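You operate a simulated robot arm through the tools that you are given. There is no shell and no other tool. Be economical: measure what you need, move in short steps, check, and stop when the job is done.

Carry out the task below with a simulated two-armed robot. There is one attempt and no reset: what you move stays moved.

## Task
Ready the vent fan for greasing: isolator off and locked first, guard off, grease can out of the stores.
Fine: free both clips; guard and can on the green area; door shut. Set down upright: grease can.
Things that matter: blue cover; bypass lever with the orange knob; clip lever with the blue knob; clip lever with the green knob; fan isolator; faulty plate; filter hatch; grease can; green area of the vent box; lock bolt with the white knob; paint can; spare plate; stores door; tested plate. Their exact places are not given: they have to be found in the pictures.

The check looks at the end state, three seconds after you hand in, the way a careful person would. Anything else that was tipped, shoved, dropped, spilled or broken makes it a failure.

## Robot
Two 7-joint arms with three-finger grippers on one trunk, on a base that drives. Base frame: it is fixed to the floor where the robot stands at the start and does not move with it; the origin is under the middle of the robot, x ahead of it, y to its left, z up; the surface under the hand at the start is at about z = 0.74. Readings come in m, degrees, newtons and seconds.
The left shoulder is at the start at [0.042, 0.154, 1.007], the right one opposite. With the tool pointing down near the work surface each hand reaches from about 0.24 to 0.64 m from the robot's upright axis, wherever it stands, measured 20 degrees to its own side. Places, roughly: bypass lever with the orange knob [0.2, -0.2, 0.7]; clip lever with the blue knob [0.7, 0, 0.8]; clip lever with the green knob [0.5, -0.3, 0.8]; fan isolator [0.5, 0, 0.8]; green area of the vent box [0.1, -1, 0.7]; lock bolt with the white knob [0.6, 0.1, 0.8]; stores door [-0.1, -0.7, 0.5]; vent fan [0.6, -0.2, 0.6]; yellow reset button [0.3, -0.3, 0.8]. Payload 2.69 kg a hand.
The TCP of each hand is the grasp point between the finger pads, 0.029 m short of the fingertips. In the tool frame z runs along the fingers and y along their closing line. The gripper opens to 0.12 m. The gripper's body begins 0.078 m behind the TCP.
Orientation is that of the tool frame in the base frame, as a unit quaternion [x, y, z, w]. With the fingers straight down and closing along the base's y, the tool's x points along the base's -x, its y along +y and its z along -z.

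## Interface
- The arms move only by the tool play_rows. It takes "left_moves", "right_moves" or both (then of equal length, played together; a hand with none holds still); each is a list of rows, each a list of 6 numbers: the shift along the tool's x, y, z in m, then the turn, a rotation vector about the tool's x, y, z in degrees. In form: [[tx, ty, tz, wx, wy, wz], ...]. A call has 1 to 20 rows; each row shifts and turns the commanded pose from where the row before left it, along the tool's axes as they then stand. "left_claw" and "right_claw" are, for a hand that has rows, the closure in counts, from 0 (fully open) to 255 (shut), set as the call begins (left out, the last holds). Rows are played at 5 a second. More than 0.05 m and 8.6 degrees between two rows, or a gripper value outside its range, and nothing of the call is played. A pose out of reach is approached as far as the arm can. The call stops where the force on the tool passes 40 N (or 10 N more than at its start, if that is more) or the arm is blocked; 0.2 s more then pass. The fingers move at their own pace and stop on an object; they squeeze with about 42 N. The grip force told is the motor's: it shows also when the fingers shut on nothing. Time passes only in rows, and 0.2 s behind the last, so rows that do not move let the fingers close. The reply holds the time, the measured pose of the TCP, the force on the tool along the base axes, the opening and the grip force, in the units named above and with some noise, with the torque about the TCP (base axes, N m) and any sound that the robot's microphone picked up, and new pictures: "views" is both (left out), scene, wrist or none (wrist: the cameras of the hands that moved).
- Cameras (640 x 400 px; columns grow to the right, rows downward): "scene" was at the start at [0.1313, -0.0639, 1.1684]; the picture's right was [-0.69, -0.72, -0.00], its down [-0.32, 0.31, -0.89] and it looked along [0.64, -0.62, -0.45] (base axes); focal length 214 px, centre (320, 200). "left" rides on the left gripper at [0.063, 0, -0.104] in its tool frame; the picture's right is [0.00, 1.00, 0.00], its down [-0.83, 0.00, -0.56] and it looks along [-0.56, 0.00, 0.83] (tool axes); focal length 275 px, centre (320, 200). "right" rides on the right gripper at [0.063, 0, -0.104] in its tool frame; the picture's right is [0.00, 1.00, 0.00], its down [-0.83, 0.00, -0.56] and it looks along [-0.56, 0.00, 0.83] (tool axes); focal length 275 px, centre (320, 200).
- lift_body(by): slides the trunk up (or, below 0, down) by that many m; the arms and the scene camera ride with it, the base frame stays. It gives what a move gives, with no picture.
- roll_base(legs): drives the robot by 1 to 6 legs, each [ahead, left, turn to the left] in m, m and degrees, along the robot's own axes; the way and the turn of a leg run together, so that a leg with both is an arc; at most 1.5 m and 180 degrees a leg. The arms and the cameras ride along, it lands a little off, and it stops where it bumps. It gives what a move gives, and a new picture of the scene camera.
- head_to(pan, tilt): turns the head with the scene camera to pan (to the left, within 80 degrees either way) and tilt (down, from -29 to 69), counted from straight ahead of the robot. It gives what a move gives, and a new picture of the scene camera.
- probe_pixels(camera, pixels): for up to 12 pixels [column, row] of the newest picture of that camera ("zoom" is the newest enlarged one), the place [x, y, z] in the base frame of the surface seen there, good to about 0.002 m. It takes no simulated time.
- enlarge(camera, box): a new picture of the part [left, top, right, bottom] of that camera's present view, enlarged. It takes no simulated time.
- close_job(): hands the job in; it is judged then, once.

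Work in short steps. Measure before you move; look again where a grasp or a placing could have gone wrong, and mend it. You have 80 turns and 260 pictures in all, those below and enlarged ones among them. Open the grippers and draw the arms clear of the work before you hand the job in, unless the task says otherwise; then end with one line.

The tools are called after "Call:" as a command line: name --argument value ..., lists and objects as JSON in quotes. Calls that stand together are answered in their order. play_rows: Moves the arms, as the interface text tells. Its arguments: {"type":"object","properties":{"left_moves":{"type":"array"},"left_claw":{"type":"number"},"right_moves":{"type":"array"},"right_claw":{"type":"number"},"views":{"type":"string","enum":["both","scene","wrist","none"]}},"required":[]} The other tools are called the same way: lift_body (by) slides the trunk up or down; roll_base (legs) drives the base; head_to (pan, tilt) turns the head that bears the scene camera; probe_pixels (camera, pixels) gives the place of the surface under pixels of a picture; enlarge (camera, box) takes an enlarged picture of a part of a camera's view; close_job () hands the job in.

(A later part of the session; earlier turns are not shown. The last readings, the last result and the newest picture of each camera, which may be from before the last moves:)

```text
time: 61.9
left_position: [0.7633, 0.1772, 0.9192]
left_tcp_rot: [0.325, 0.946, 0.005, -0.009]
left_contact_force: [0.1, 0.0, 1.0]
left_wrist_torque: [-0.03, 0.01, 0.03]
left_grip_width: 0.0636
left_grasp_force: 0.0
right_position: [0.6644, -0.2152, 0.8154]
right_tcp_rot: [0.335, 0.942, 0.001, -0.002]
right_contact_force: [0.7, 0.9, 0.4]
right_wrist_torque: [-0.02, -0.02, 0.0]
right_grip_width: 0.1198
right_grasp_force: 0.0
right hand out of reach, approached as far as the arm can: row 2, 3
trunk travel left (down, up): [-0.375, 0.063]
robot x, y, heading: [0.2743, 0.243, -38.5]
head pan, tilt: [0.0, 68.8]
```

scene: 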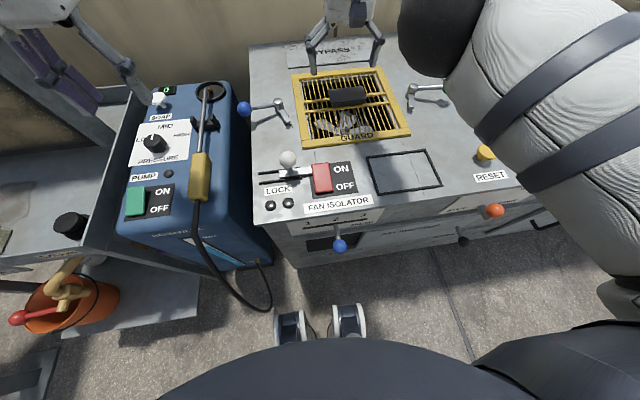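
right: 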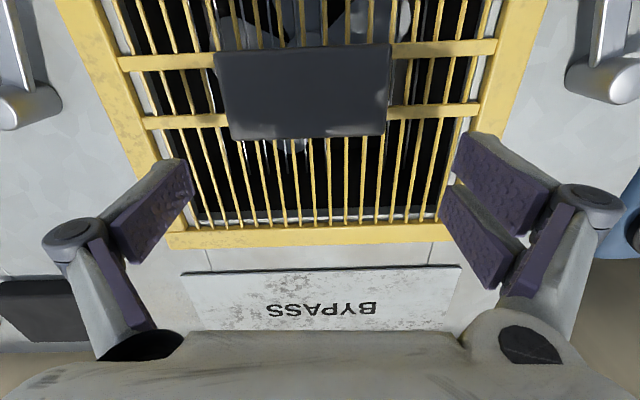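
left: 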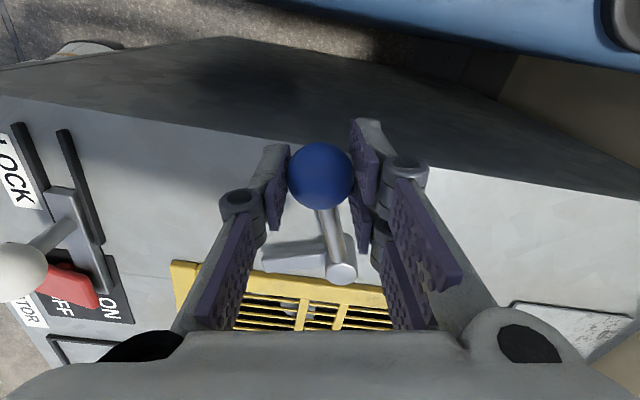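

The commanded pose still lies past the limit; I bring it back further toward the robot.

Call:
play_rows --right_moves '[[0.012, 0, 0, 0, 0, 0], [0.01, 0, 0, 0, 0, 0], [0, 0, 0, 0, 0, 0]]' --views "wrist"

```text
time: 62.7
left_position: [0.7634, 0.1783, 0.9199]
left_tcp_rot: [0.326, 0.945, 0.004, -0.008]
left_contact_force: [0.2, 0.0, 0.2]
left_wrist_torque: [0.01, 0.0, -0.01]
left_grip_width: 0.0636
left_grasp_force: 0.0
right_position: [0.6646, -0.2153, 0.8135]
right_tcp_rot: [0.334, 0.943, 0.001, -0.002]
right_contact_force: [0.3, 0.4, -0.7]
right_wrist_torque: [-0.01, -0.01, 0.02]
right_grip_width: 0.1197
right_grasp_force: 0.0
right hand out of reach, approached as far as the arm can: row 1, 2
trunk travel left (down, up): [-0.375, 0.063]
robot x, y, heading: [0.2724, 0.2457, -38.7]
head pan, tilt: [0.0, 68.8]
```

right: 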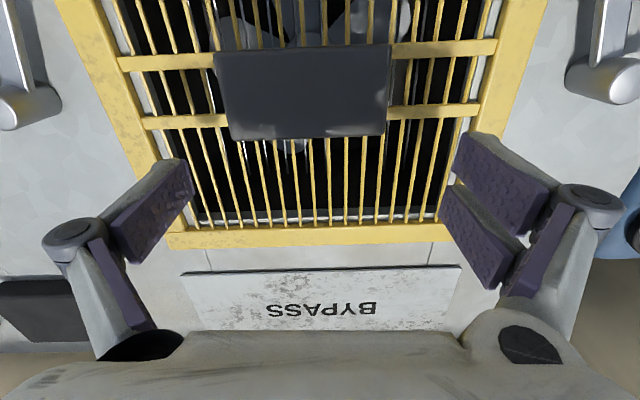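

I test a larger pull-back to see whether the arm follows.

Call:
play_rows --right_moves '[[0.03, 0, -0.02, 0, 0, 0], [0.03, 0, 0, 0, 0, 0], [0, 0, 0, 0, 0, 0]]' --views "wrist"

```text
time: 63.5
left_position: [0.7638, 0.1771, 0.9214]
left_tcp_rot: [0.326, 0.945, 0.005, -0.009]
left_contact_force: [1.0, -0.2, -0.3]
left_wrist_torque: [-0.02, 0.01, 0.01]
left_grip_width: 0.0637
left_grasp_force: 0.1
right_position: [0.6654, -0.2114, 0.8221]
right_tcp_rot: [0.334, 0.943, 0.0, -0.003]
right_contact_force: [-0.1, -0.5, -0.4]
right_wrist_torque: [0.01, -0.01, -0.03]
right_grip_width: 0.12
right_grasp_force: 0.0
right hand out of reach, approached as far as the arm can: row 1, 2
trunk travel left (down, up): [-0.375, 0.063]
robot x, y, heading: [0.2759, 0.2463, -38.6]
head pan, tilt: [0.0, 68.8]
```

right: 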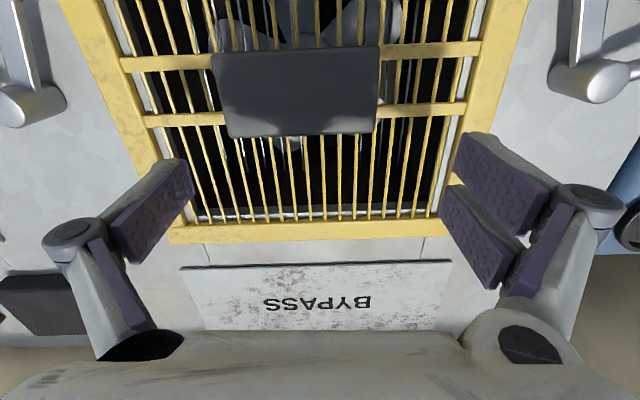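

The arm's IK is stuck in u but z works, so I move the base instead: 28 mm back, 12 mm right.

Call:
roll_base --legs '[[-0.028, -0.012, 0]]'

Call:
play_rows --right_moves '[[0, 0, 0, 0, 0, 0]]' --views "wrist"

```text
time: 64.3
left_position: [0.7338, 0.1854, 0.9204]
left_tcp_rot: [0.326, 0.945, 0.005, -0.007]
left_contact_force: [-0.2, 0.9, -0.1]
left_wrist_torque: [0.01, -0.06, 0.04]
left_grip_width: 0.0635
left_grasp_force: 0.0
right_position: [0.6364, -0.2021, 0.8215]
right_tcp_rot: [0.334, 0.942, 0.001, -0.002]
right_contact_force: [-0.4, 0.2, -0.5]
right_wrist_torque: [-0.01, -0.01, 0.0]
right_grip_width: 0.12
right_grasp_force: 0.0
trunk travel left (down, up): [-0.375, 0.063]
robot x, y, heading: [0.2421, 0.2563, -38.4]
head pan, tilt: [0.0, 68.8]
```

scene: 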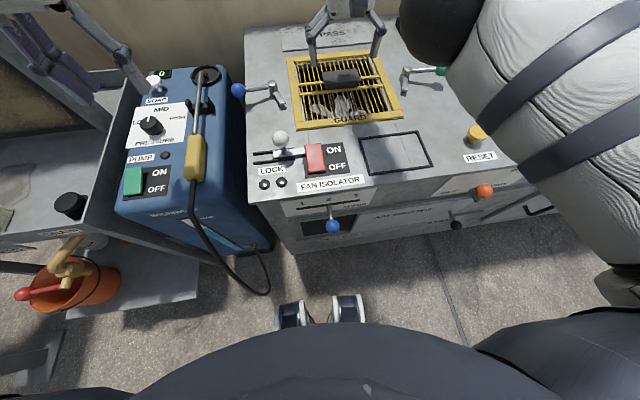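

```text
time: 64.7
left_position: [0.7349, 0.1866, 0.9191]
left_tcp_rot: [0.325, 0.946, 0.004, -0.008]
left_contact_force: [0.1, -0.8, -0.4]
left_wrist_torque: [0.02, -0.04, 0.02]
left_grip_width: 0.0637
left_grasp_force: 0.1
right_position: [0.6364, -0.203, 0.8221]
right_tcp_rot: [0.335, 0.942, 0.0, -0.002]
right_contact_force: [-0.3, 0.2, -0.3]
right_wrist_torque: [0.01, -0.03, 0.0]
right_grip_width: 0.1199
right_grasp_force: 0.1
trunk travel left (down, up): [-0.375, 0.063]
robot x, y, heading: [0.2424, 0.255, -38.5]
head pan, tilt: [0.0, 68.8]
```

right: 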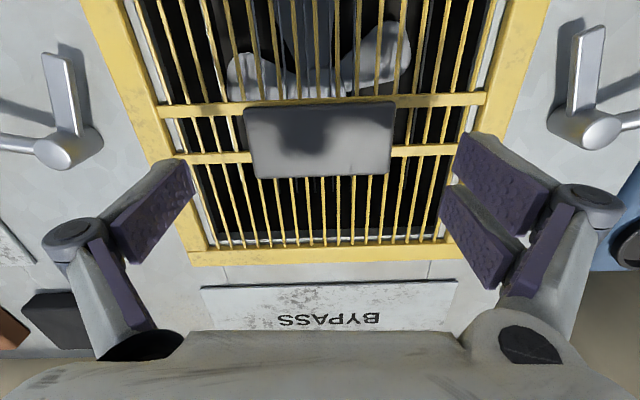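

TCP is now at u .622, v .243, right over the handle centre. I lower 41 mm and close.

Call:
play_rows --right_moves '[[0, 0, 0.021, 0, 0, 0], [0, 0, 0.02, 0, 0, 0], [0, 0, 0, 0, 0, 0]]' --views "none"

Call:
play_rows --right_claw 255 --right_moves '[[0, 0, 0, 0, 0, 0], [0, 0, 0, 0, 0, 0], [0, 0, 0, 0, 0, 0]]' --views "wrist"

```text
time: 65.5
left_position: [0.7356, 0.1862, 0.9202]
left_tcp_rot: [0.324, 0.946, 0.004, -0.009]
left_contact_force: [0.1, 0.7, 0.7]
left_wrist_torque: [-0.02, -0.01, -0.02]
left_grip_width: 0.0636
left_grasp_force: 0.1
right_position: [0.6366, -0.2028, 0.7797]
right_tcp_rot: [0.335, 0.942, 0.001, -0.004]
right_contact_force: [-0.1, 0.7, -0.6]
right_wrist_torque: [-0.03, -0.04, -0.01]
right_grip_width: 0.1202
right_grasp_force: 0.0
trunk travel left (down, up): [-0.375, 0.063]
robot x, y, heading: [0.2438, 0.2551, -38.6]
head pan, tilt: [0.0, 68.8]
```

```text
time: 66.3
left_position: [0.7355, 0.1844, 0.9218]
left_tcp_rot: [0.325, 0.946, 0.003, -0.009]
left_contact_force: [0.2, -0.7, -0.4]
left_wrist_torque: [0.01, 0.01, 0.0]
left_grip_width: 0.0633
left_grasp_force: 0.1
right_position: [0.6365, -0.2034, 0.7807]
right_tcp_rot: [0.334, 0.942, 0.001, -0.004]
right_contact_force: [-0.4, -1.8, 4.2]
right_wrist_torque: [-0.2, 0.12, 0.49]
right_grip_width: 0.0887
right_grasp_force: 42.2
trunk travel left (down, up): [-0.375, 0.063]
robot x, y, heading: [0.2449, 0.2547, -38.6]
head pan, tilt: [0.0, 68.8]
```

right: 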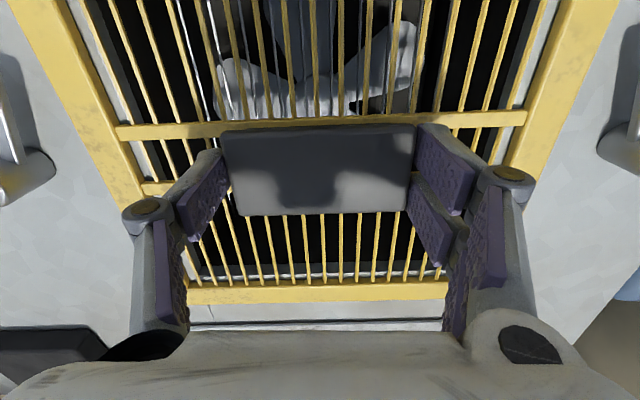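

Handle held (0.0887 m). I lift straight up 8 cm in steps and check.

Call:
play_rows --right_moves '[[0, 0, -0.01, 0, 0, 0], [0, 0, -0.02, 0, 0, 0], [0, 0, -0.025, 0, 0, 0], [0, 0, -0.03, 0, 0, 0], [0, 0, -0.03, 0, 0, 0], [0, 0, -0.03, 0, 0, 0], [0, 0, 0, 0, 0, 0]]' --views "both"

```text
time: 67.9
left_position: [0.734, 0.1848, 0.9187]
left_tcp_rot: [0.325, 0.946, 0.005, -0.008]
left_contact_force: [-0.1, 0.7, -0.5]
left_wrist_torque: [0.02, -0.03, -0.01]
left_grip_width: 0.0633
left_grasp_force: 0.1
right_position: [0.6258, -0.1933, 0.9254]
right_tcp_rot: [0.334, 0.943, 0.001, -0.002]
right_contact_force: [-0.4, 0.5, -4.7]
right_wrist_torque: [0.01, 0.01, -0.02]
right_grip_width: 0.0885
right_grasp_force: 42.0
right hand out of reach, approached as far as the arm can: row 5, 6
trunk travel left (down, up): [-0.375, 0.063]
robot x, y, heading: [0.2459, 0.2541, -38.3]
head pan, tilt: [0.0, 68.8]
```

scene: 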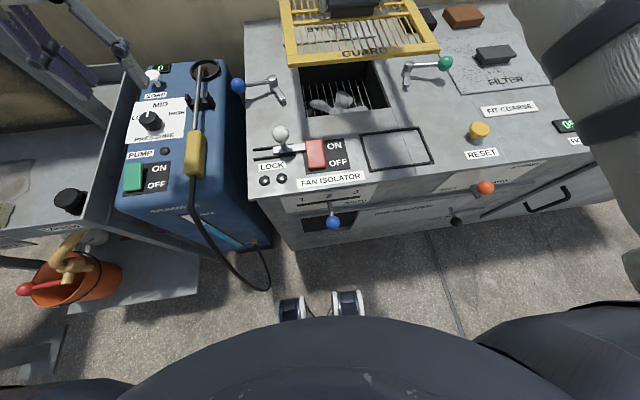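
right: 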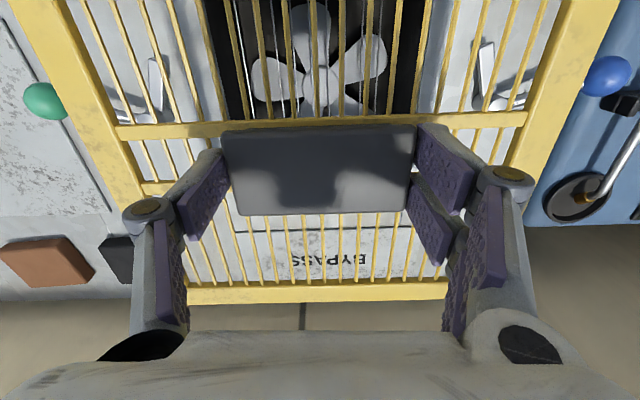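

The guard is off (≈0.5 kg) and hangs level. I look toward the green area before driving.

Call:
head_to --pan -60 --tilt 28

Call:
roll_base --legs '[[-0.1, 0, 0], [0, -0.8, 0]]'

Call:
head_to --pan 0 --tilt 50

```text
time: 69.2
left_position: [0.7349, 0.1851, 0.9192]
left_tcp_rot: [0.326, 0.945, 0.006, -0.009]
left_contact_force: [-0.8, -0.4, -0.3]
left_wrist_torque: [-0.02, 0.01, -0.03]
left_grip_width: 0.0634
left_grasp_force: 0.1
right_position: [0.6245, -0.1953, 0.9253]
right_tcp_rot: [0.335, 0.942, 0.001, -0.003]
right_contact_force: [-1.0, 0.0, -4.2]
right_wrist_torque: [-0.02, -0.02, 0.02]
right_grip_width: 0.0884
right_grasp_force: 42.0
trunk travel left (down, up): [-0.375, 0.063]
robot x, y, heading: [0.2435, 0.2566, -38.4]
head pan, tilt: [-60.0, 28.0]
```

scene: 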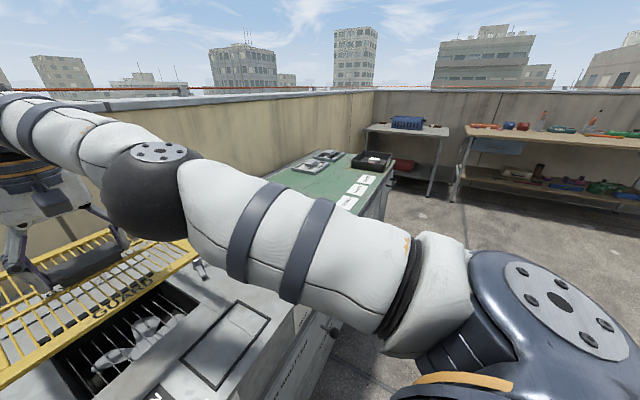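

```text
time: 76.4
left_position: [0.1725, -0.3703, 0.9205]
left_tcp_rot: [0.32, 0.947, 0.005, -0.009]
left_contact_force: [-0.9, -0.4, 0.6]
left_wrist_torque: [0.03, 0.01, 0.0]
left_grip_width: 0.0634
left_grasp_force: 0.1
right_position: [0.0665, -0.7513, 0.9264]
right_tcp_rot: [0.329, 0.944, 0.0, -0.003]
right_contact_force: [0.5, 0.2, -3.6]
right_wrist_torque: [0.03, 0.02, 0.0]
right_grip_width: 0.0881
right_grasp_force: 42.3
trunk travel left (down, up): [-0.375, 0.063]
robot x, y, heading: [-0.3178, -0.3092, -37.8]
head pan, tilt: [-60.0, 28.0]
```

scene: 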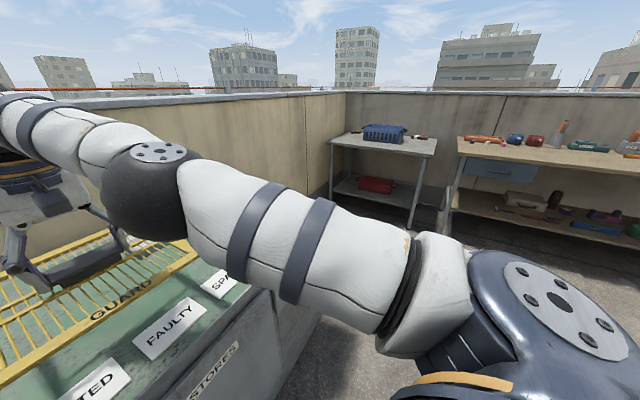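

```text
time: 77.7
left_position: [0.1729, -0.3703, 0.9191]
left_tcp_rot: [0.319, 0.948, 0.004, -0.009]
left_contact_force: [-0.6, 0.3, 0.2]
left_wrist_torque: [-0.01, 0.0, 0.01]
left_grip_width: 0.0636
left_grasp_force: 0.1
right_position: [0.0651, -0.7512, 0.9251]
right_tcp_rot: [0.329, 0.944, 0.001, -0.003]
right_contact_force: [-0.4, -0.3, -3.6]
right_wrist_torque: [-0.01, 0.01, -0.01]
right_grip_width: 0.0882
right_grasp_force: 42.3
trunk travel left (down, up): [-0.375, 0.063]
robot x, y, heading: [-0.319, -0.3057, -37.5]
head pan, tilt: [0.0, 50.0]
```

scene: 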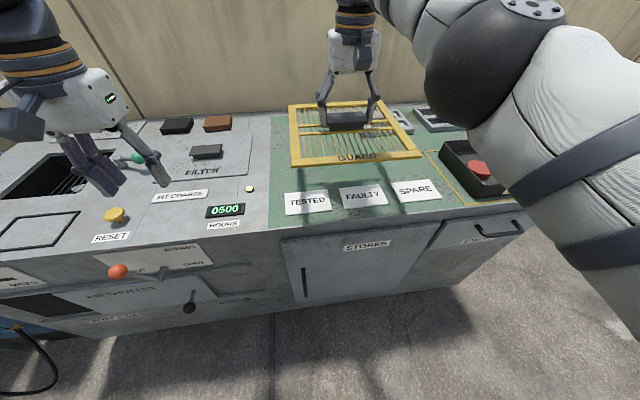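

The guard now hangs above the green area. I probe green area limits, labels and plates.

Call:
probe_pixels --camera "scene" --pixels '[[272, 116], [272, 228], [440, 200], [430, 155], [285, 200], [410, 188], [400, 110], [395, 128], [425, 108], [450, 145], [305, 205], [470, 205]]'

Call:
enlarge --camera "scene" --box '[250, 80, 540, 260]'

Call:
enlarge --camera "right" --box '[0, 0, 640, 400]'

```text
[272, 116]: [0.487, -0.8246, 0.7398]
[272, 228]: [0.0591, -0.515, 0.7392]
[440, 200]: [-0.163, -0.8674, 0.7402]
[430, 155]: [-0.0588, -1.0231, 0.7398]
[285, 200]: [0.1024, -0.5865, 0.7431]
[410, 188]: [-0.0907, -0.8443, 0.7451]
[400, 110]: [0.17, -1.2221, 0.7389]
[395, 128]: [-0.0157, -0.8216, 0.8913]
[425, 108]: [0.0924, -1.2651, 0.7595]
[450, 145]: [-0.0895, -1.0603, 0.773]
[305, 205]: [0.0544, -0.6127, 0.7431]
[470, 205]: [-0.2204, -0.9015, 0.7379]
```

```text
2.21 times, centred on (395, 170) of scene
```

zoom: 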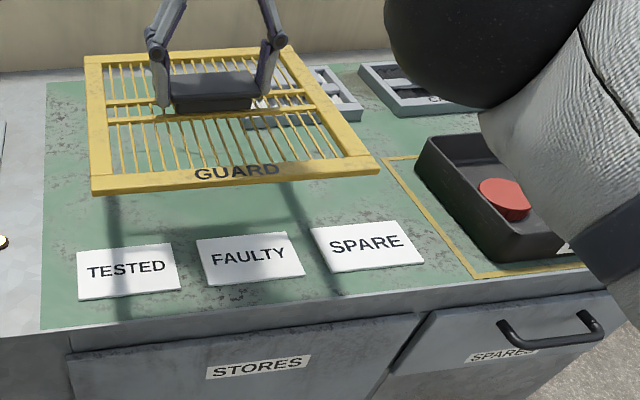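

```text
1.00 times, centred on (320, 200) of right (not enlarged: the box is as wide or as high as the picture)
```

zoom: 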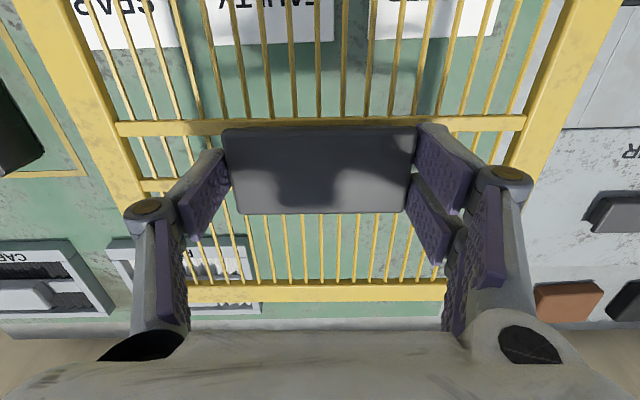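

I probe the plate positions seen through the right wrist view to see free space.

Call:
probe_pixels --camera "right" --pixels '[[112, 243], [240, 242], [255, 310], [30, 245], [85, 172], [450, 45], [370, 36], [300, 60], [540, 110], [330, 312]]'

```text
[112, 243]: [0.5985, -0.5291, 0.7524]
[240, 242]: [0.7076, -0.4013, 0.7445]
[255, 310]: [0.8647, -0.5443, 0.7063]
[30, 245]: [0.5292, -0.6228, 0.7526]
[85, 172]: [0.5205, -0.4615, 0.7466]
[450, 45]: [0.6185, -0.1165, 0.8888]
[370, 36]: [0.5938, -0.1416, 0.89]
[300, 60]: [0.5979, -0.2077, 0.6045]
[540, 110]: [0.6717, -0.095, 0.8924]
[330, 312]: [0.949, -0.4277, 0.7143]
```

Those came from the stale wrist picture; I take a fresh one and re-probe.

Call:
play_rows --right_moves '[[0, 0, 0, 0, 0, 0]]' --views "wrist"

Call:
probe_pixels --camera "right" --pixels '[[112, 243], [240, 242], [258, 310], [70, 245], [85, 172], [450, 42], [395, 36], [100, 50], [545, 130], [105, 310], [130, 295], [30, 60]]'

```text
time: 78.1
left_position: [0.1733, -0.37, 0.9191]
left_tcp_rot: [0.319, 0.948, 0.004, -0.01]
left_contact_force: [0.6, 0.6, 0.2]
left_wrist_torque: [-0.02, 0.01, -0.01]
left_grip_width: 0.0635
left_grasp_force: 0.1
right_position: [0.0667, -0.7518, 0.925]
right_tcp_rot: [0.329, 0.944, 0.002, -0.002]
right_contact_force: [0.7, -0.1, -4.2]
right_wrist_torque: [0.0, 0.02, 0.03]
right_grip_width: 0.0879
right_grasp_force: 41.5
trunk travel left (down, up): [-0.375, 0.063]
robot x, y, heading: [-0.3226, -0.3069, -37.7]
head pan, tilt: [0.0, 50.0]
```

right: 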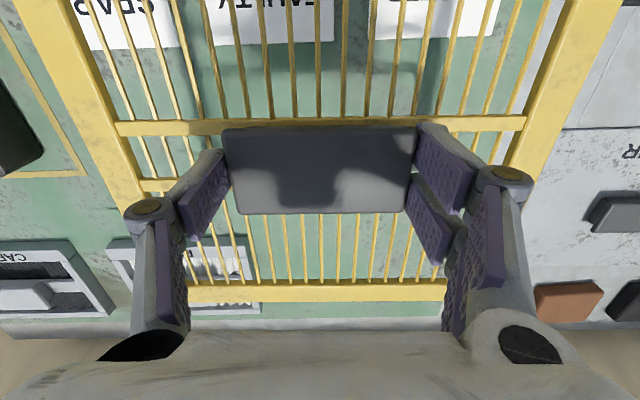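

```text
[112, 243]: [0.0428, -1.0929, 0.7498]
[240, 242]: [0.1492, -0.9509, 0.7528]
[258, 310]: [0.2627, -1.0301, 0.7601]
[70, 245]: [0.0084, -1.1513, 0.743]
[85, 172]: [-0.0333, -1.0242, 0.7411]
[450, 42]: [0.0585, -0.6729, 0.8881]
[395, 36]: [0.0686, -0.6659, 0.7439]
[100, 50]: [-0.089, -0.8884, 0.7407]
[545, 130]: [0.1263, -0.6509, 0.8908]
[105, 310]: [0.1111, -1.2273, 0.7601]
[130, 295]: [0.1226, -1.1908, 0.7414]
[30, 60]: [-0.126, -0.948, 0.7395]
```

Left plate occupies u .715–.86, v −.64…−.82; labels end at u≈.46; green's left edge v≈−.35. I target guard centre u .60, v −.487: base ahead .076, left .053.

Call:
roll_base --legs '[[0.076, 0.053, 0]]'

Call:
play_rows --right_moves '[[0, 0, 0.03, 0, 0, 0], [0, 0, 0.03, 0, 0, 0], [0, 0, 0.03, 0, 0, 0], [0, 0, 0, 0, 0, 0]]' --views "both"

```text
time: 79.2
left_position: [0.2663, -0.3769, 0.9197]
left_tcp_rot: [0.32, 0.948, 0.004, -0.009]
left_contact_force: [0.2, -0.1, -0.9]
left_wrist_torque: [0.0, 0.04, 0.02]
left_grip_width: 0.0635
left_grasp_force: 0.0
right_position: [0.1609, -0.7579, 0.9248]
right_tcp_rot: [0.329, 0.944, 0.0, -0.003]
right_contact_force: [0.8, -0.5, -2.9]
right_wrist_torque: [-0.01, 0.03, -0.01]
right_grip_width: 0.0878
right_grasp_force: 42.2
trunk travel left (down, up): [-0.375, 0.063]
robot x, y, heading: [-0.2281, -0.3127, -37.9]
head pan, tilt: [0.0, 50.0]
```

scene: 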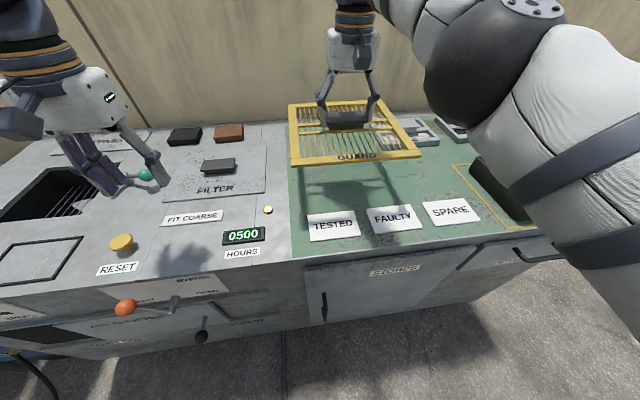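

```text
time: 80.2
left_position: [0.266, -0.3756, 0.9198]
left_tcp_rot: [0.318, 0.948, 0.003, -0.01]
left_contact_force: [-0.5, 0.1, 0.3]
left_wrist_torque: [0.01, 0.03, 0.04]
left_grip_width: 0.0634
left_grasp_force: 0.0
right_position: [0.1709, -0.7639, 0.8342]
right_tcp_rot: [0.328, 0.945, -0.001, -0.003]
right_contact_force: [0.3, -0.5, -3.5]
right_wrist_torque: [0.0, 0.01, 0.0]
right_grip_width: 0.0878
right_grasp_force: 41.8
right hand out of reach, approached as far as the arm can: row 1, 2, 3
trunk travel left (down, up): [-0.375, 0.063]
robot x, y, heading: [-0.2247, -0.3111, -38.0]
head pan, tilt: [0.0, 50.0]
```

scene: 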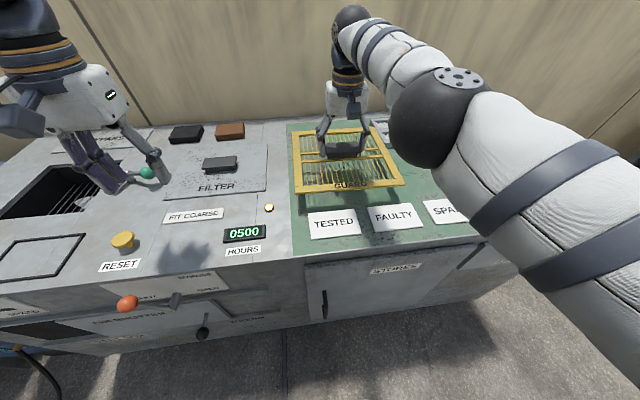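
right: 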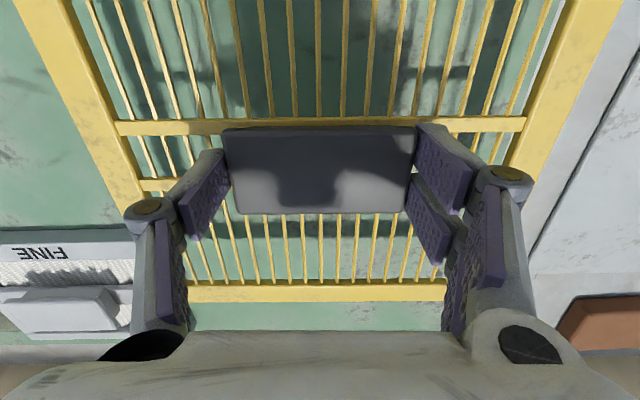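

TCP now at u .614, v −.486. I check the green boundary on the left, (289,130)–(292,255), against the guard's left edge.

Call:
probe_pixels --camera "scene" --pixels '[[291, 180], [290, 215], [292, 250], [287, 135], [296, 190], [402, 183], [312, 212], [440, 200]]'

Call:
enlarge --camera "scene" --box '[270, 100, 430, 200]'

```text
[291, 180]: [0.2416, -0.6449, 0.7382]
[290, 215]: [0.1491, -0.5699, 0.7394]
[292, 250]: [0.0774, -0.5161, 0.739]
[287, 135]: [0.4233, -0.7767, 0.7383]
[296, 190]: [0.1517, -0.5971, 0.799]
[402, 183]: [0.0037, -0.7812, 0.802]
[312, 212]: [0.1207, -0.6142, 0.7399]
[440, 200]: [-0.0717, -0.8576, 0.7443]
```

```text
4.00 times, centred on (350, 150) of scene
```

zoom: 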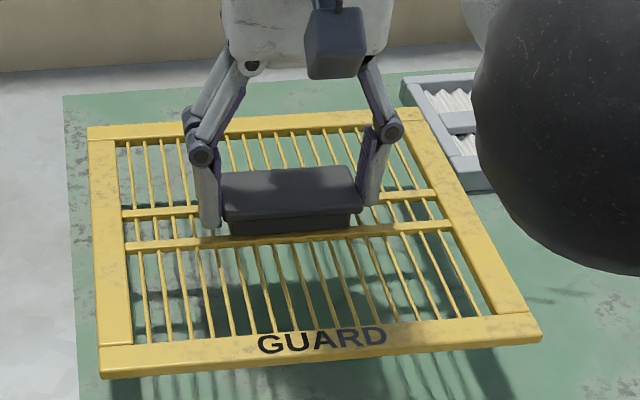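

Guard corners have ~2 cm margin to the green's edge and ~3 cm to the plate. I lower to just above the surface and then to contact.

Call:
play_rows --right_moves '[[0, 0, 0.02, 0, 0, 0], [0, 0, 0.02, 0, 0, 0], [0, 0, 0.008, 0, 0, 0], [0, 0, 0.005, 0, 0, 0], [0, 0, 0, 0, 0, 0]]' --views "both"

```text
time: 81.4
left_position: [0.2659, -0.3767, 0.9203]
left_tcp_rot: [0.319, 0.948, 0.004, -0.008]
left_contact_force: [0.9, -0.2, -0.2]
left_wrist_torque: [-0.01, 0.01, -0.02]
left_grip_width: 0.0633
left_grasp_force: 0.0
right_position: [0.1721, -0.7651, 0.7846]
right_tcp_rot: [0.329, 0.944, 0.001, -0.004]
right_contact_force: [0.4, 0.3, -3.6]
right_wrist_torque: [0.01, 0.01, 0.0]
right_grip_width: 0.0877
right_grasp_force: 41.8
right hand out of reach, approached as far as the arm can: row 4
trunk travel left (down, up): [-0.375, 0.063]
robot x, y, heading: [-0.2293, -0.3135, -37.7]
head pan, tilt: [0.0, 50.0]
```

scene: 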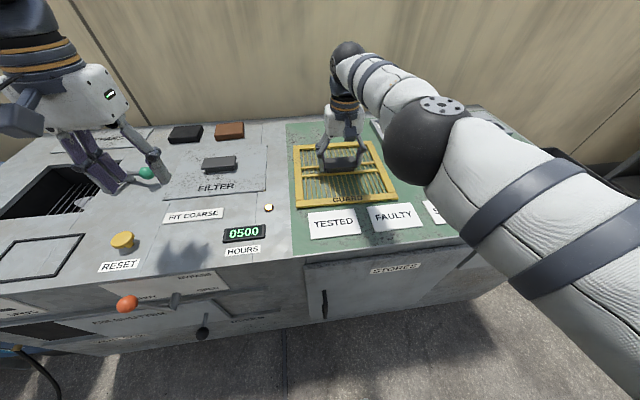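
right: 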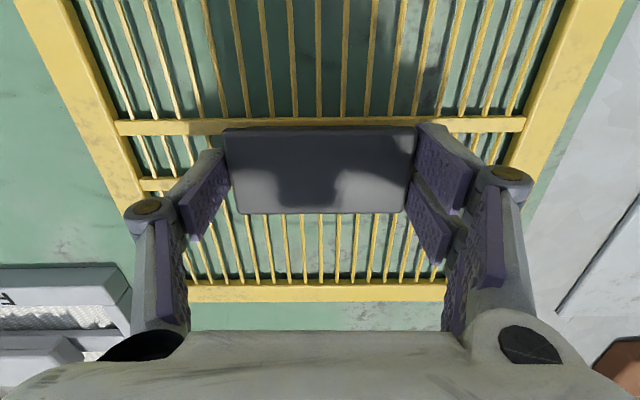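

About 4 mm left; I lower 5 mm more to contact, then open and lift away.

Call:
play_rows --right_moves '[[0, 0, 0.003, 0, 0, 0], [0, 0, 0.003, 0, 0, 0], [0, 0, 0, 0, 0, 0]]' --views "none"

Call:
play_rows --right_claw 0 --right_moves '[[0, 0, 0, 0, 0, 0], [0, 0, 0, 0, 0, 0], [0, 0, -0.02, 0, 0, 0], [0, 0, -0.03, 0, 0, 0], [0, 0, -0.04, 0, 0, 0], [0, 0, -0.04, 0, 0, 0]]' --views "both"

```text
time: 82.2
left_position: [0.2659, -0.3752, 0.9202]
left_tcp_rot: [0.32, 0.948, 0.003, -0.008]
left_contact_force: [1.1, -0.1, 0.2]
left_wrist_torque: [-0.01, 0.0, -0.01]
left_grip_width: 0.0634
left_grasp_force: 0.0
right_position: [0.1736, -0.7641, 0.7809]
right_tcp_rot: [0.327, 0.945, -0.001, -0.001]
right_contact_force: [2.8, -3.1, 15.7]
right_wrist_torque: [0.27, 0.84, 0.91]
right_grip_width: 0.0878
right_grasp_force: 42.1
trunk travel left (down, up): [-0.375, 0.063]
robot x, y, heading: [-0.2227, -0.3134, -37.7]
head pan, tilt: [0.0, 50.0]
```

```text
time: 83.6
left_position: [0.2654, -0.3756, 0.92]
left_tcp_rot: [0.32, 0.947, 0.003, -0.009]
left_contact_force: [0.2, -0.7, 0.0]
left_wrist_torque: [0.01, 0.04, 0.03]
left_grip_width: 0.0634
left_grasp_force: 0.0
right_position: [0.1632, -0.7598, 0.8976]
right_tcp_rot: [0.329, 0.944, 0.001, -0.003]
right_contact_force: [0.5, -0.5, 0.3]
right_wrist_torque: [-0.01, 0.0, -0.03]
right_grip_width: 0.1201
right_grasp_force: 0.0
right hand out of reach, approached as far as the arm can: row 5, 6
trunk travel left (down, up): [-0.375, 0.063]
robot x, y, heading: [-0.2275, -0.3143, -37.5]
head pan, tilt: [0.0, 50.0]
```

scene: 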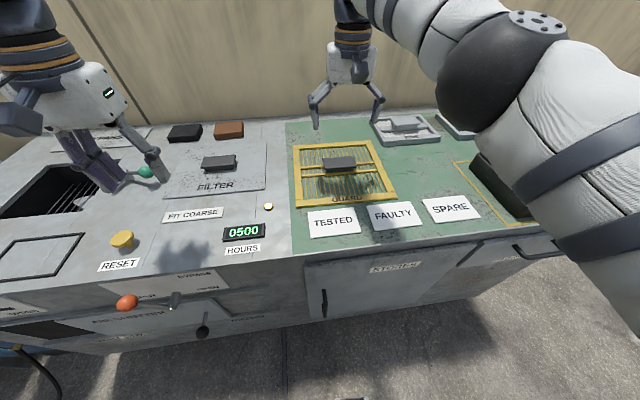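
right: 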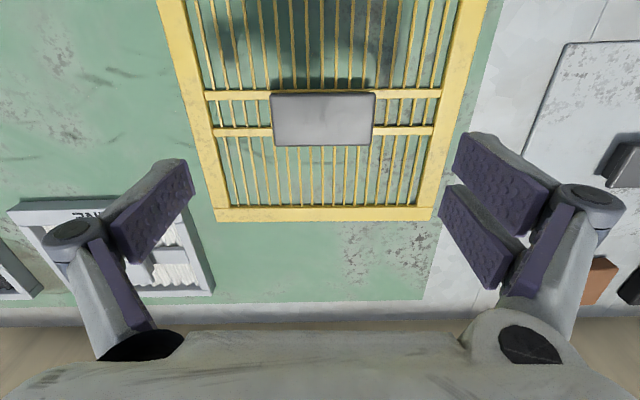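

The guard lies on the green area. I back the base away 0.33 m and look at the stores door.

Call:
roll_base --legs '[[-0.33, 0, -1.2]]'

Call:
head_to --pan -5 --tilt 50

Call:
enlarge --camera "scene" --box '[200, 120, 520, 320]'

```text
time: 85.8
left_position: [0.0014, -0.1788, 0.9208]
left_tcp_rot: [0.33, 0.944, 0.004, -0.009]
left_contact_force: [-0.7, -0.7, -0.2]
left_wrist_torque: [-0.02, 0.0, 0.01]
left_grip_width: 0.0638
left_grasp_force: 0.1
right_position: [-0.1086, -0.5609, 0.8963]
right_tcp_rot: [0.341, 0.94, 0.001, -0.002]
right_contact_force: [0.5, 0.2, 1.4]
right_wrist_torque: [0.0, -0.04, -0.03]
right_grip_width: 0.12
right_grasp_force: 0.0
trunk travel left (down, up): [-0.375, 0.063]
robot x, y, heading: [-0.4874, -0.1049, -39.3]
head pan, tilt: [0.0, 50.0]
```

scene: 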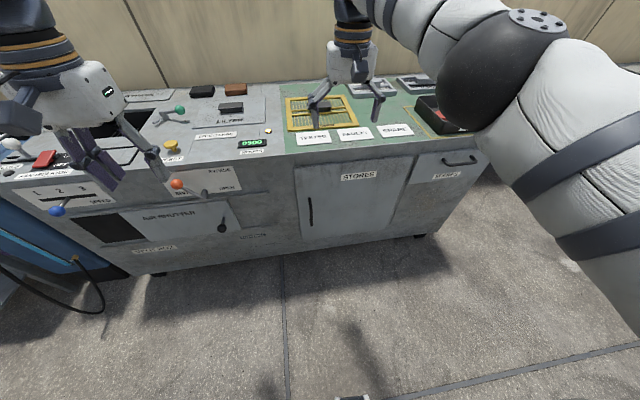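

```text
time: 86.5
left_position: [0.0032, -0.1797, 0.9197]
left_tcp_rot: [0.33, 0.944, 0.004, -0.009]
left_contact_force: [-0.4, -0.7, 0.5]
left_wrist_torque: [-0.05, 0.03, 0.0]
left_grip_width: 0.0636
left_grasp_force: 0.0
right_position: [-0.107, -0.5612, 0.8974]
right_tcp_rot: [0.34, 0.941, 0.002, -0.003]
right_contact_force: [0.7, -0.7, 0.5]
right_wrist_torque: [0.0, 0.02, 0.0]
right_grip_width: 0.12
right_grasp_force: 0.0
trunk travel left (down, up): [-0.375, 0.063]
robot x, y, heading: [-0.4852, -0.1043, -39.0]
head pan, tilt: [-5.0, 50.0]
```

scene: 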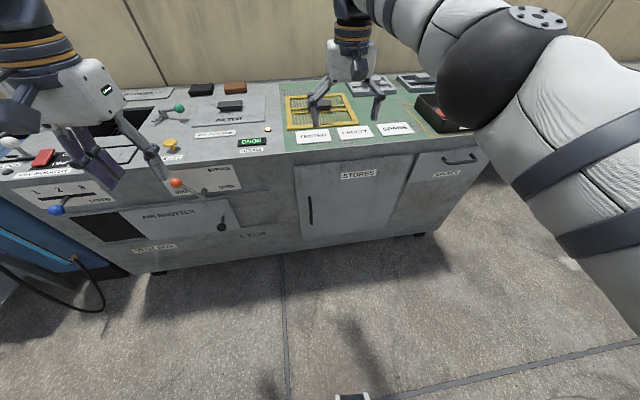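

```text
2.00 times, centred on (360, 220) of scene
```

zoom: 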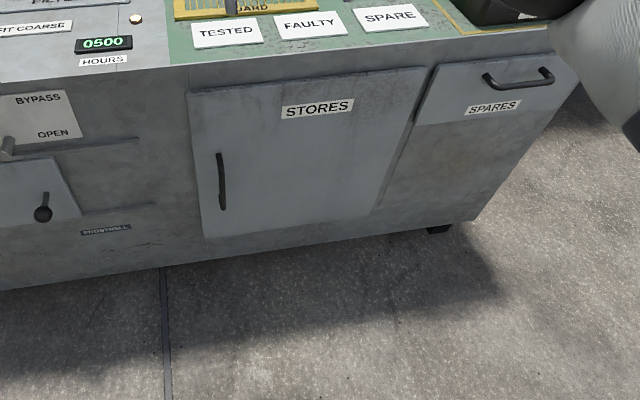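

Call:
probe_pixels --camera "zoom" --pixels '[[221, 156], [222, 182], [222, 206], [235, 182], [190, 98], [425, 70], [205, 234], [375, 205], [300, 150], [400, 130], [60, 230], [415, 75]]'

Call:
enlarge --camera "scene" --box '[285, 150, 425, 250]'

```text
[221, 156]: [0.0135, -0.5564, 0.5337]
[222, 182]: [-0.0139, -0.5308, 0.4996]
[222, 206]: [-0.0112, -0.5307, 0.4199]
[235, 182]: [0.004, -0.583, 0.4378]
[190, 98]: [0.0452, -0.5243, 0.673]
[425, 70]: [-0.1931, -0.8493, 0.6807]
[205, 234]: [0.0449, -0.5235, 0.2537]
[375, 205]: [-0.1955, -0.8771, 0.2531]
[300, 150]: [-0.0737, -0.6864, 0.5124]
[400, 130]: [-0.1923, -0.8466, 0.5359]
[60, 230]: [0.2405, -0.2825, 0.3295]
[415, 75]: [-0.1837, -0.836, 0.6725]
```

```text
4.00 times, centred on (355, 200) of scene
```

zoom: 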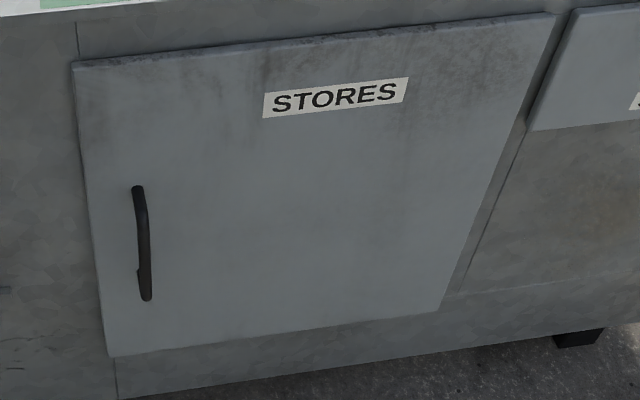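

Door: left edge v'≈−.395, right −.79, z .25–.675; bar handle at u'.305, v'−.4355, z .42–.555 (true box heading ≈ −36.4°). I align the base, back off a little, and turn both hands to point forward.

Call:
roll_base --legs '[[-0.12, 0.05, 2.6]]'

Call:
play_rows --right_claw 120 --right_moves '[[0, -0.02, 0, 0, -8.2, 0], [0, -0.02, 0, 0, -8.2, 0], [0, -0.02, 0, 0, -8.2, 0], [0, 0, 0, 0, -8.2, 0], [0, 0, 0, 0, -8.2, 0], [0, 0, 0, 0, -8.2, 0], [0, 0, 0, 0, -8.2, 0], [0, 0, 0, 0, -8.2, 0], [0, 0, 0, 0, -8.2, 0], [0, 0, 0, 0, -8.2, 0], [0, 0, 0, 0, -8, 0], [0, 0, 0, 0, 0, 0]]' --views "both"

```text
time: 87.8
left_position: [-0.061, -0.0447, 0.9209]
left_tcp_rot: [0.31, 0.951, 0.004, -0.007]
left_contact_force: [-0.6, -0.5, 0.5]
left_wrist_torque: [0.02, -0.02, 0.0]
left_grip_width: 0.0637
left_grasp_force: 0.1
right_position: [-0.1545, -0.4303, 0.8969]
right_tcp_rot: [0.319, 0.948, -0.001, -0.001]
right_contact_force: [0.0, 0.2, -0.1]
right_wrist_torque: [-0.02, 0.0, -0.02]
right_grip_width: 0.1201
right_grasp_force: 0.0
trunk travel left (down, up): [-0.375, 0.063]
robot x, y, heading: [-0.5529, 0.0108, -36.7]
head pan, tilt: [-5.0, 50.0]
```

scene: 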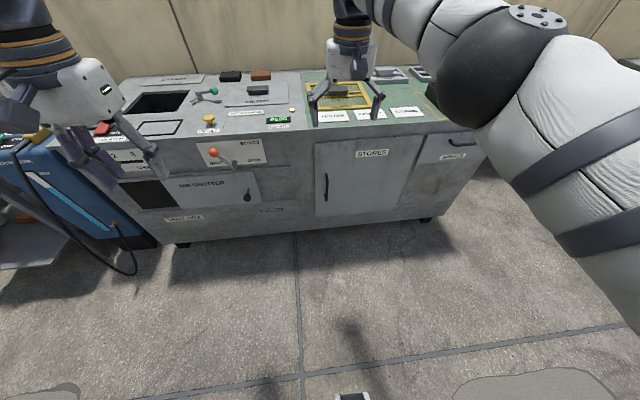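

```text
time: 90.4
left_position: [-0.0605, -0.0454, 0.9195]
left_tcp_rot: [0.309, 0.951, 0.005, -0.009]
left_contact_force: [-0.4, -0.3, -0.3]
left_wrist_torque: [0.03, 0.0, 0.0]
left_grip_width: 0.0635
left_grasp_force: 0.0
right_position: [-0.1919, -0.4785, 0.8966]
right_tcp_rot: [0.227, 0.671, -0.226, 0.668]
right_contact_force: [0.3, -0.2, 0.3]
right_wrist_torque: [0.01, -0.03, -0.01]
right_grip_width: 0.0636
right_grasp_force: 0.1
trunk travel left (down, up): [-0.375, 0.063]
robot x, y, heading: [-0.551, 0.01, -36.7]
head pan, tilt: [-5.0, 50.0]
```

scene: 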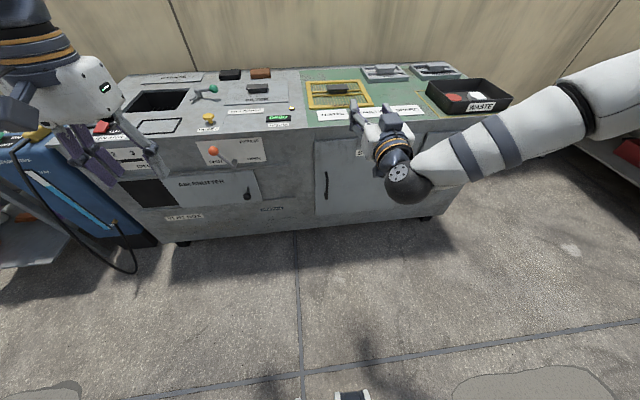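
right: 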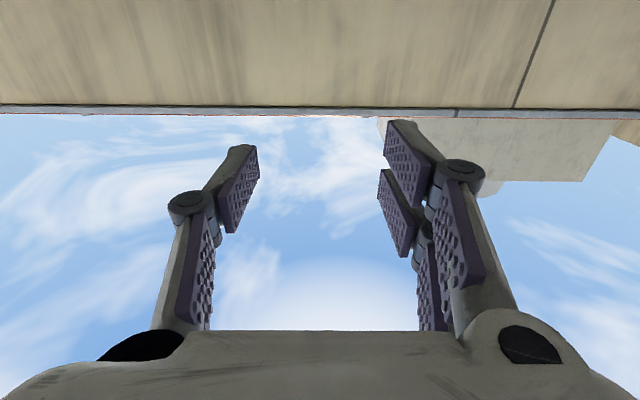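

Hand horizontal, pointing at the box. I lower the trunk 0.30 m.

Call:
lift_body --by -0.3

Call:
play_rows --right_moves '[[0.035, 0.02, 0, 0, 0, 0], [0.035, 0.02, 0, 0, 0, 0], [0.033, 0.02, 0.02, 0, 0, 0], [0, 0, 0.045, 0, 0, 0], [0, 0, 0.03, 0, 0, 0], [0, 0, 0, 0, 0, 0]]' --views "both"

```text
time: 93.4
left_position: [-0.0565, -0.0486, 0.466]
left_tcp_rot: [0.304, 0.929, 0.068, -0.199]
left_contact_force: [-0.8, -0.1, 0.3]
left_wrist_torque: [0.02, 0.01, -0.01]
left_grip_width: 0.0634
left_grasp_force: 0.1
right_position: [-0.1919, -0.4787, 0.5974]
right_tcp_rot: [0.227, 0.672, -0.226, 0.668]
right_contact_force: [0.2, -0.1, -0.4]
right_wrist_torque: [-0.02, 0.02, 0.02]
right_grip_width: 0.0635
right_grasp_force: 0.1
trunk travel left (down, up): [-0.075, 0.363]
robot x, y, heading: [-0.5517, 0.0093, -36.9]
head pan, tilt: [-5.0, 50.0]
```

```text
time: 94.8
left_position: [-0.056, -0.0478, 0.4644]
left_tcp_rot: [0.304, 0.929, 0.068, -0.198]
left_contact_force: [-0.2, 0.1, -0.3]
left_wrist_torque: [-0.01, 0.01, 0.02]
left_grip_width: 0.0632
left_grasp_force: 0.1
right_position: [-0.0827, -0.4883, 0.4966]
right_tcp_rot: [0.226, 0.672, -0.226, 0.668]
right_contact_force: [-0.1, 0.6, -0.4]
right_wrist_torque: [0.03, 0.01, 0.01]
right_grip_width: 0.0633
right_grasp_force: 0.0
trunk travel left (down, up): [-0.075, 0.363]
robot x, y, heading: [-0.5524, 0.0105, -36.8]
head pan, tilt: [-5.0, 50.0]
```

scene: 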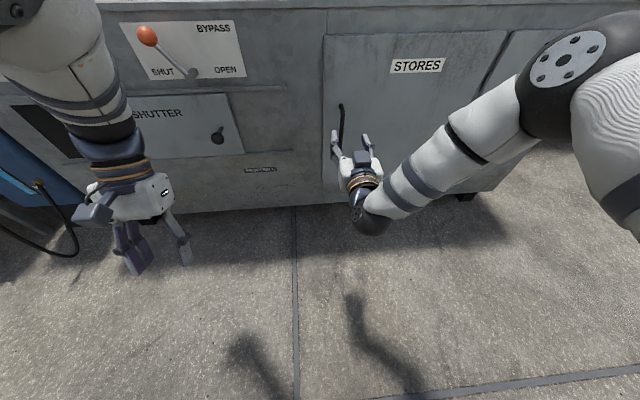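
right: 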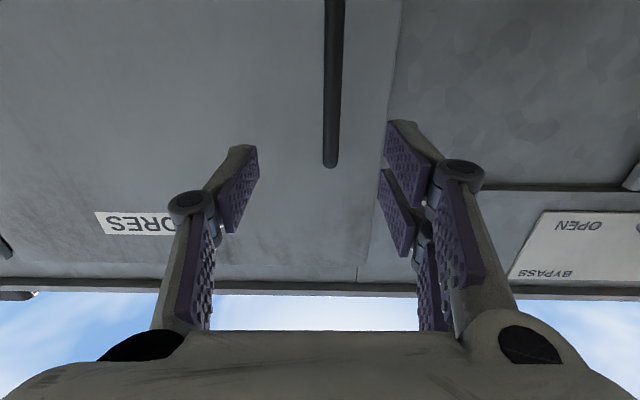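

The bar (col 332) is nearly centred between the fingers. I advance 78 mm with +6 mm left and close.

Call:
play_rows --right_moves '[[0, 0.006, 0.03, 0, 0, 0], [0, 0, 0.03, 0, 0, 0], [0, 0, 0.018, 0, 0, 0], [0, 0, 0, 0, 0, 0]]' --views "wrist"

Call:
play_rows --right_claw 255 --right_moves '[[0, 0, 0, 0, 0, 0], [0, 0, 0, 0, 0, 0], [0, 0, 0, 0, 0, 0]]' --views "wrist"

```text
time: 95.8
left_position: [-0.0552, -0.0482, 0.4652]
left_tcp_rot: [0.304, 0.929, 0.068, -0.198]
left_contact_force: [-0.5, -0.3, 0.5]
left_wrist_torque: [-0.03, 0.01, 0.0]
left_grip_width: 0.0635
left_grasp_force: 0.1
right_position: [-0.0153, -0.5315, 0.4925]
right_tcp_rot: [0.227, 0.671, -0.226, 0.668]
right_contact_force: [-1.1, -0.4, 0.0]
right_wrist_torque: [0.03, 0.06, -0.04]
right_grip_width: 0.0634
right_grasp_force: 0.1
trunk travel left (down, up): [-0.075, 0.363]
robot x, y, heading: [-0.5545, 0.0139, -36.8]
head pan, tilt: [-5.0, 50.0]
```

right: 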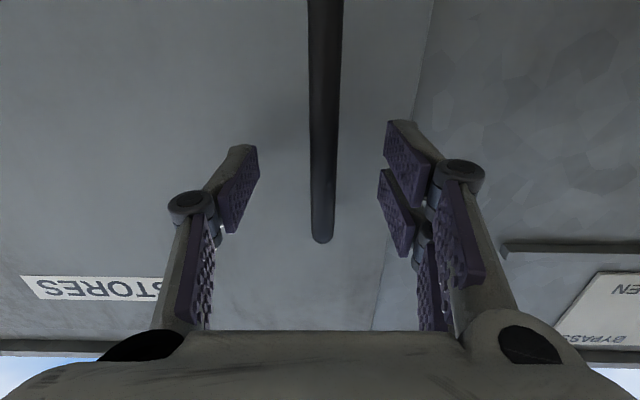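

```text
time: 96.6
left_position: [-0.0563, -0.0474, 0.4656]
left_tcp_rot: [0.303, 0.93, 0.067, -0.198]
left_contact_force: [0.1, -0.3, -0.4]
left_wrist_torque: [0.04, -0.01, -0.01]
left_grip_width: 0.0634
left_grasp_force: 0.1
right_position: [-0.0151, -0.5312, 0.4931]
right_tcp_rot: [0.225, 0.672, -0.225, 0.668]
right_contact_force: [4.0, 6.8, 0.2]
right_wrist_torque: [0.0, -0.14, 0.07]
right_grip_width: 0.0108
right_grasp_force: 38.1
trunk travel left (down, up): [-0.075, 0.363]
robot x, y, heading: [-0.5534, 0.0089, -36.7]
head pan, tilt: [-5.0, 50.0]
```

right: 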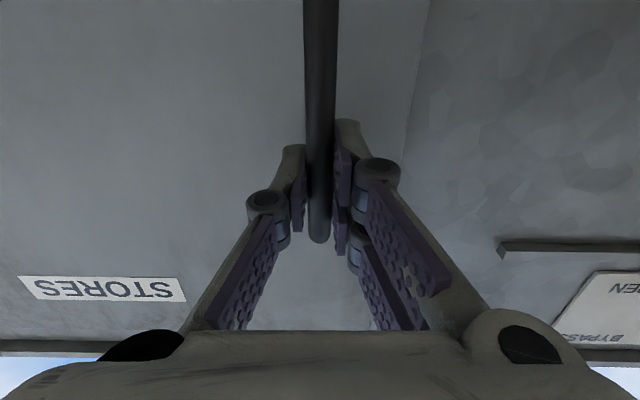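

The bar is gripped. I pull along the hinge arc (radius .355), 5° a row, 4 rows first.

Call:
play_rows --right_moves '[[0, -0.0048, -0.0308, -5, 0, 0], [0, -0.0048, -0.0308, -5, 0, 0], [0, -0.0048, -0.0308, -5, 0, 0], [0, -0.0048, -0.0308, -5, 0, 0], [0, 0, 0, 0, 0, 0]]' --views "both"

```text
time: 97.8
left_position: [-0.0558, -0.0493, 0.4655]
left_tcp_rot: [0.303, 0.929, 0.068, -0.2]
left_contact_force: [0.3, -0.5, 0.0]
left_wrist_torque: [-0.03, -0.02, -0.02]
left_grip_width: 0.0634
left_grasp_force: 0.1
right_position: [-0.1283, -0.4916, 0.4917]
right_tcp_rot: [0.11, 0.702, -0.108, 0.695]
right_contact_force: [-4.5, -23.4, -12.4]
right_wrist_torque: [0.21, 1.02, -0.21]
right_grip_width: 0.0108
right_grasp_force: 37.8
trunk travel left (down, up): [-0.075, 0.363]
robot x, y, heading: [-0.5527, 0.0135, -36.6]
head pan, tilt: [-5.0, 50.0]
```

scene: 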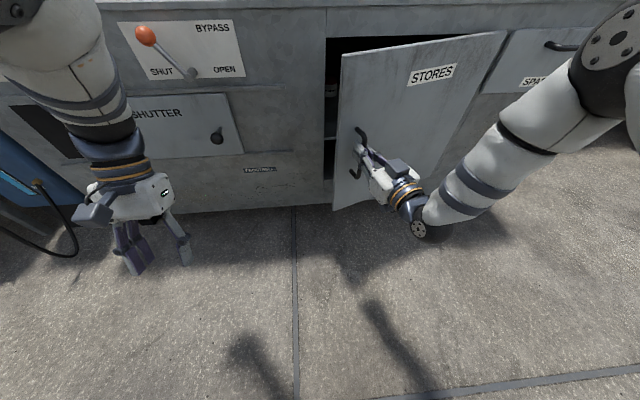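
right: 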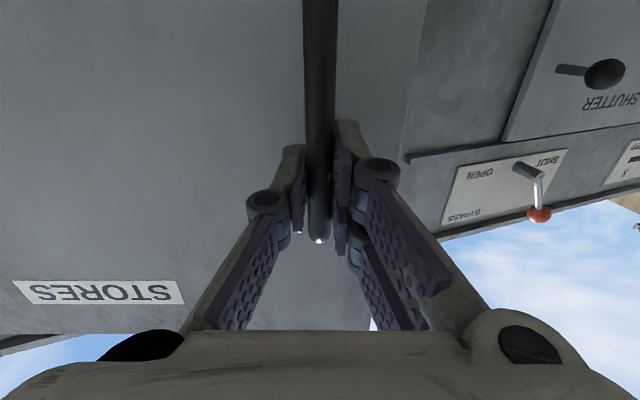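

Door opening well; the force (−23 N toward the hinge) says my radius is slightly large, so I pull in a bit more as I continue.

Call:
play_rows --right_moves '[[0, -0.009, -0.0305, -5, 0, 0], [0, -0.0058, -0.0305, -5, 0, 0], [0, -0.0058, -0.0305, -5, 0, 0], [0, -0.0058, -0.0305, -5, 0, 0], [0, -0.0058, -0.0305, -5, 0, 0], [0, -0.0058, -0.0305, -5, 0, 0], [0, 0, 0, 0, 0, 0]]' --views "scene"

```text
time: 99.2
left_position: [-0.056, -0.0478, 0.4655]
left_tcp_rot: [0.303, 0.93, 0.068, -0.198]
left_contact_force: [-0.3, 0.1, -0.4]
left_wrist_torque: [0.03, 0.02, 0.0]
left_grip_width: 0.0636
left_grasp_force: 0.1
right_position: [-0.3064, -0.5039, 0.4925]
right_tcp_rot: [-0.072, 0.708, 0.076, 0.699]
right_contact_force: [-1.1, 0.1, -3.4]
right_wrist_torque: [-0.46, -0.54, -0.16]
right_grip_width: 0.0111
right_grasp_force: 39.0
trunk travel left (down, up): [-0.075, 0.363]
robot x, y, heading: [-0.5511, 0.0115, -36.8]
head pan, tilt: [-5.0, 50.0]
stopped in row 6 (right hand): the force on the tool passed its limit at 42 N (the readings are from after the stop); the commanded pose is now the measured one
```

scene: 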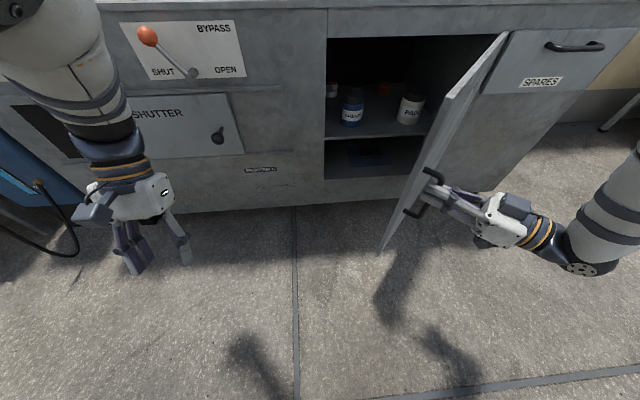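

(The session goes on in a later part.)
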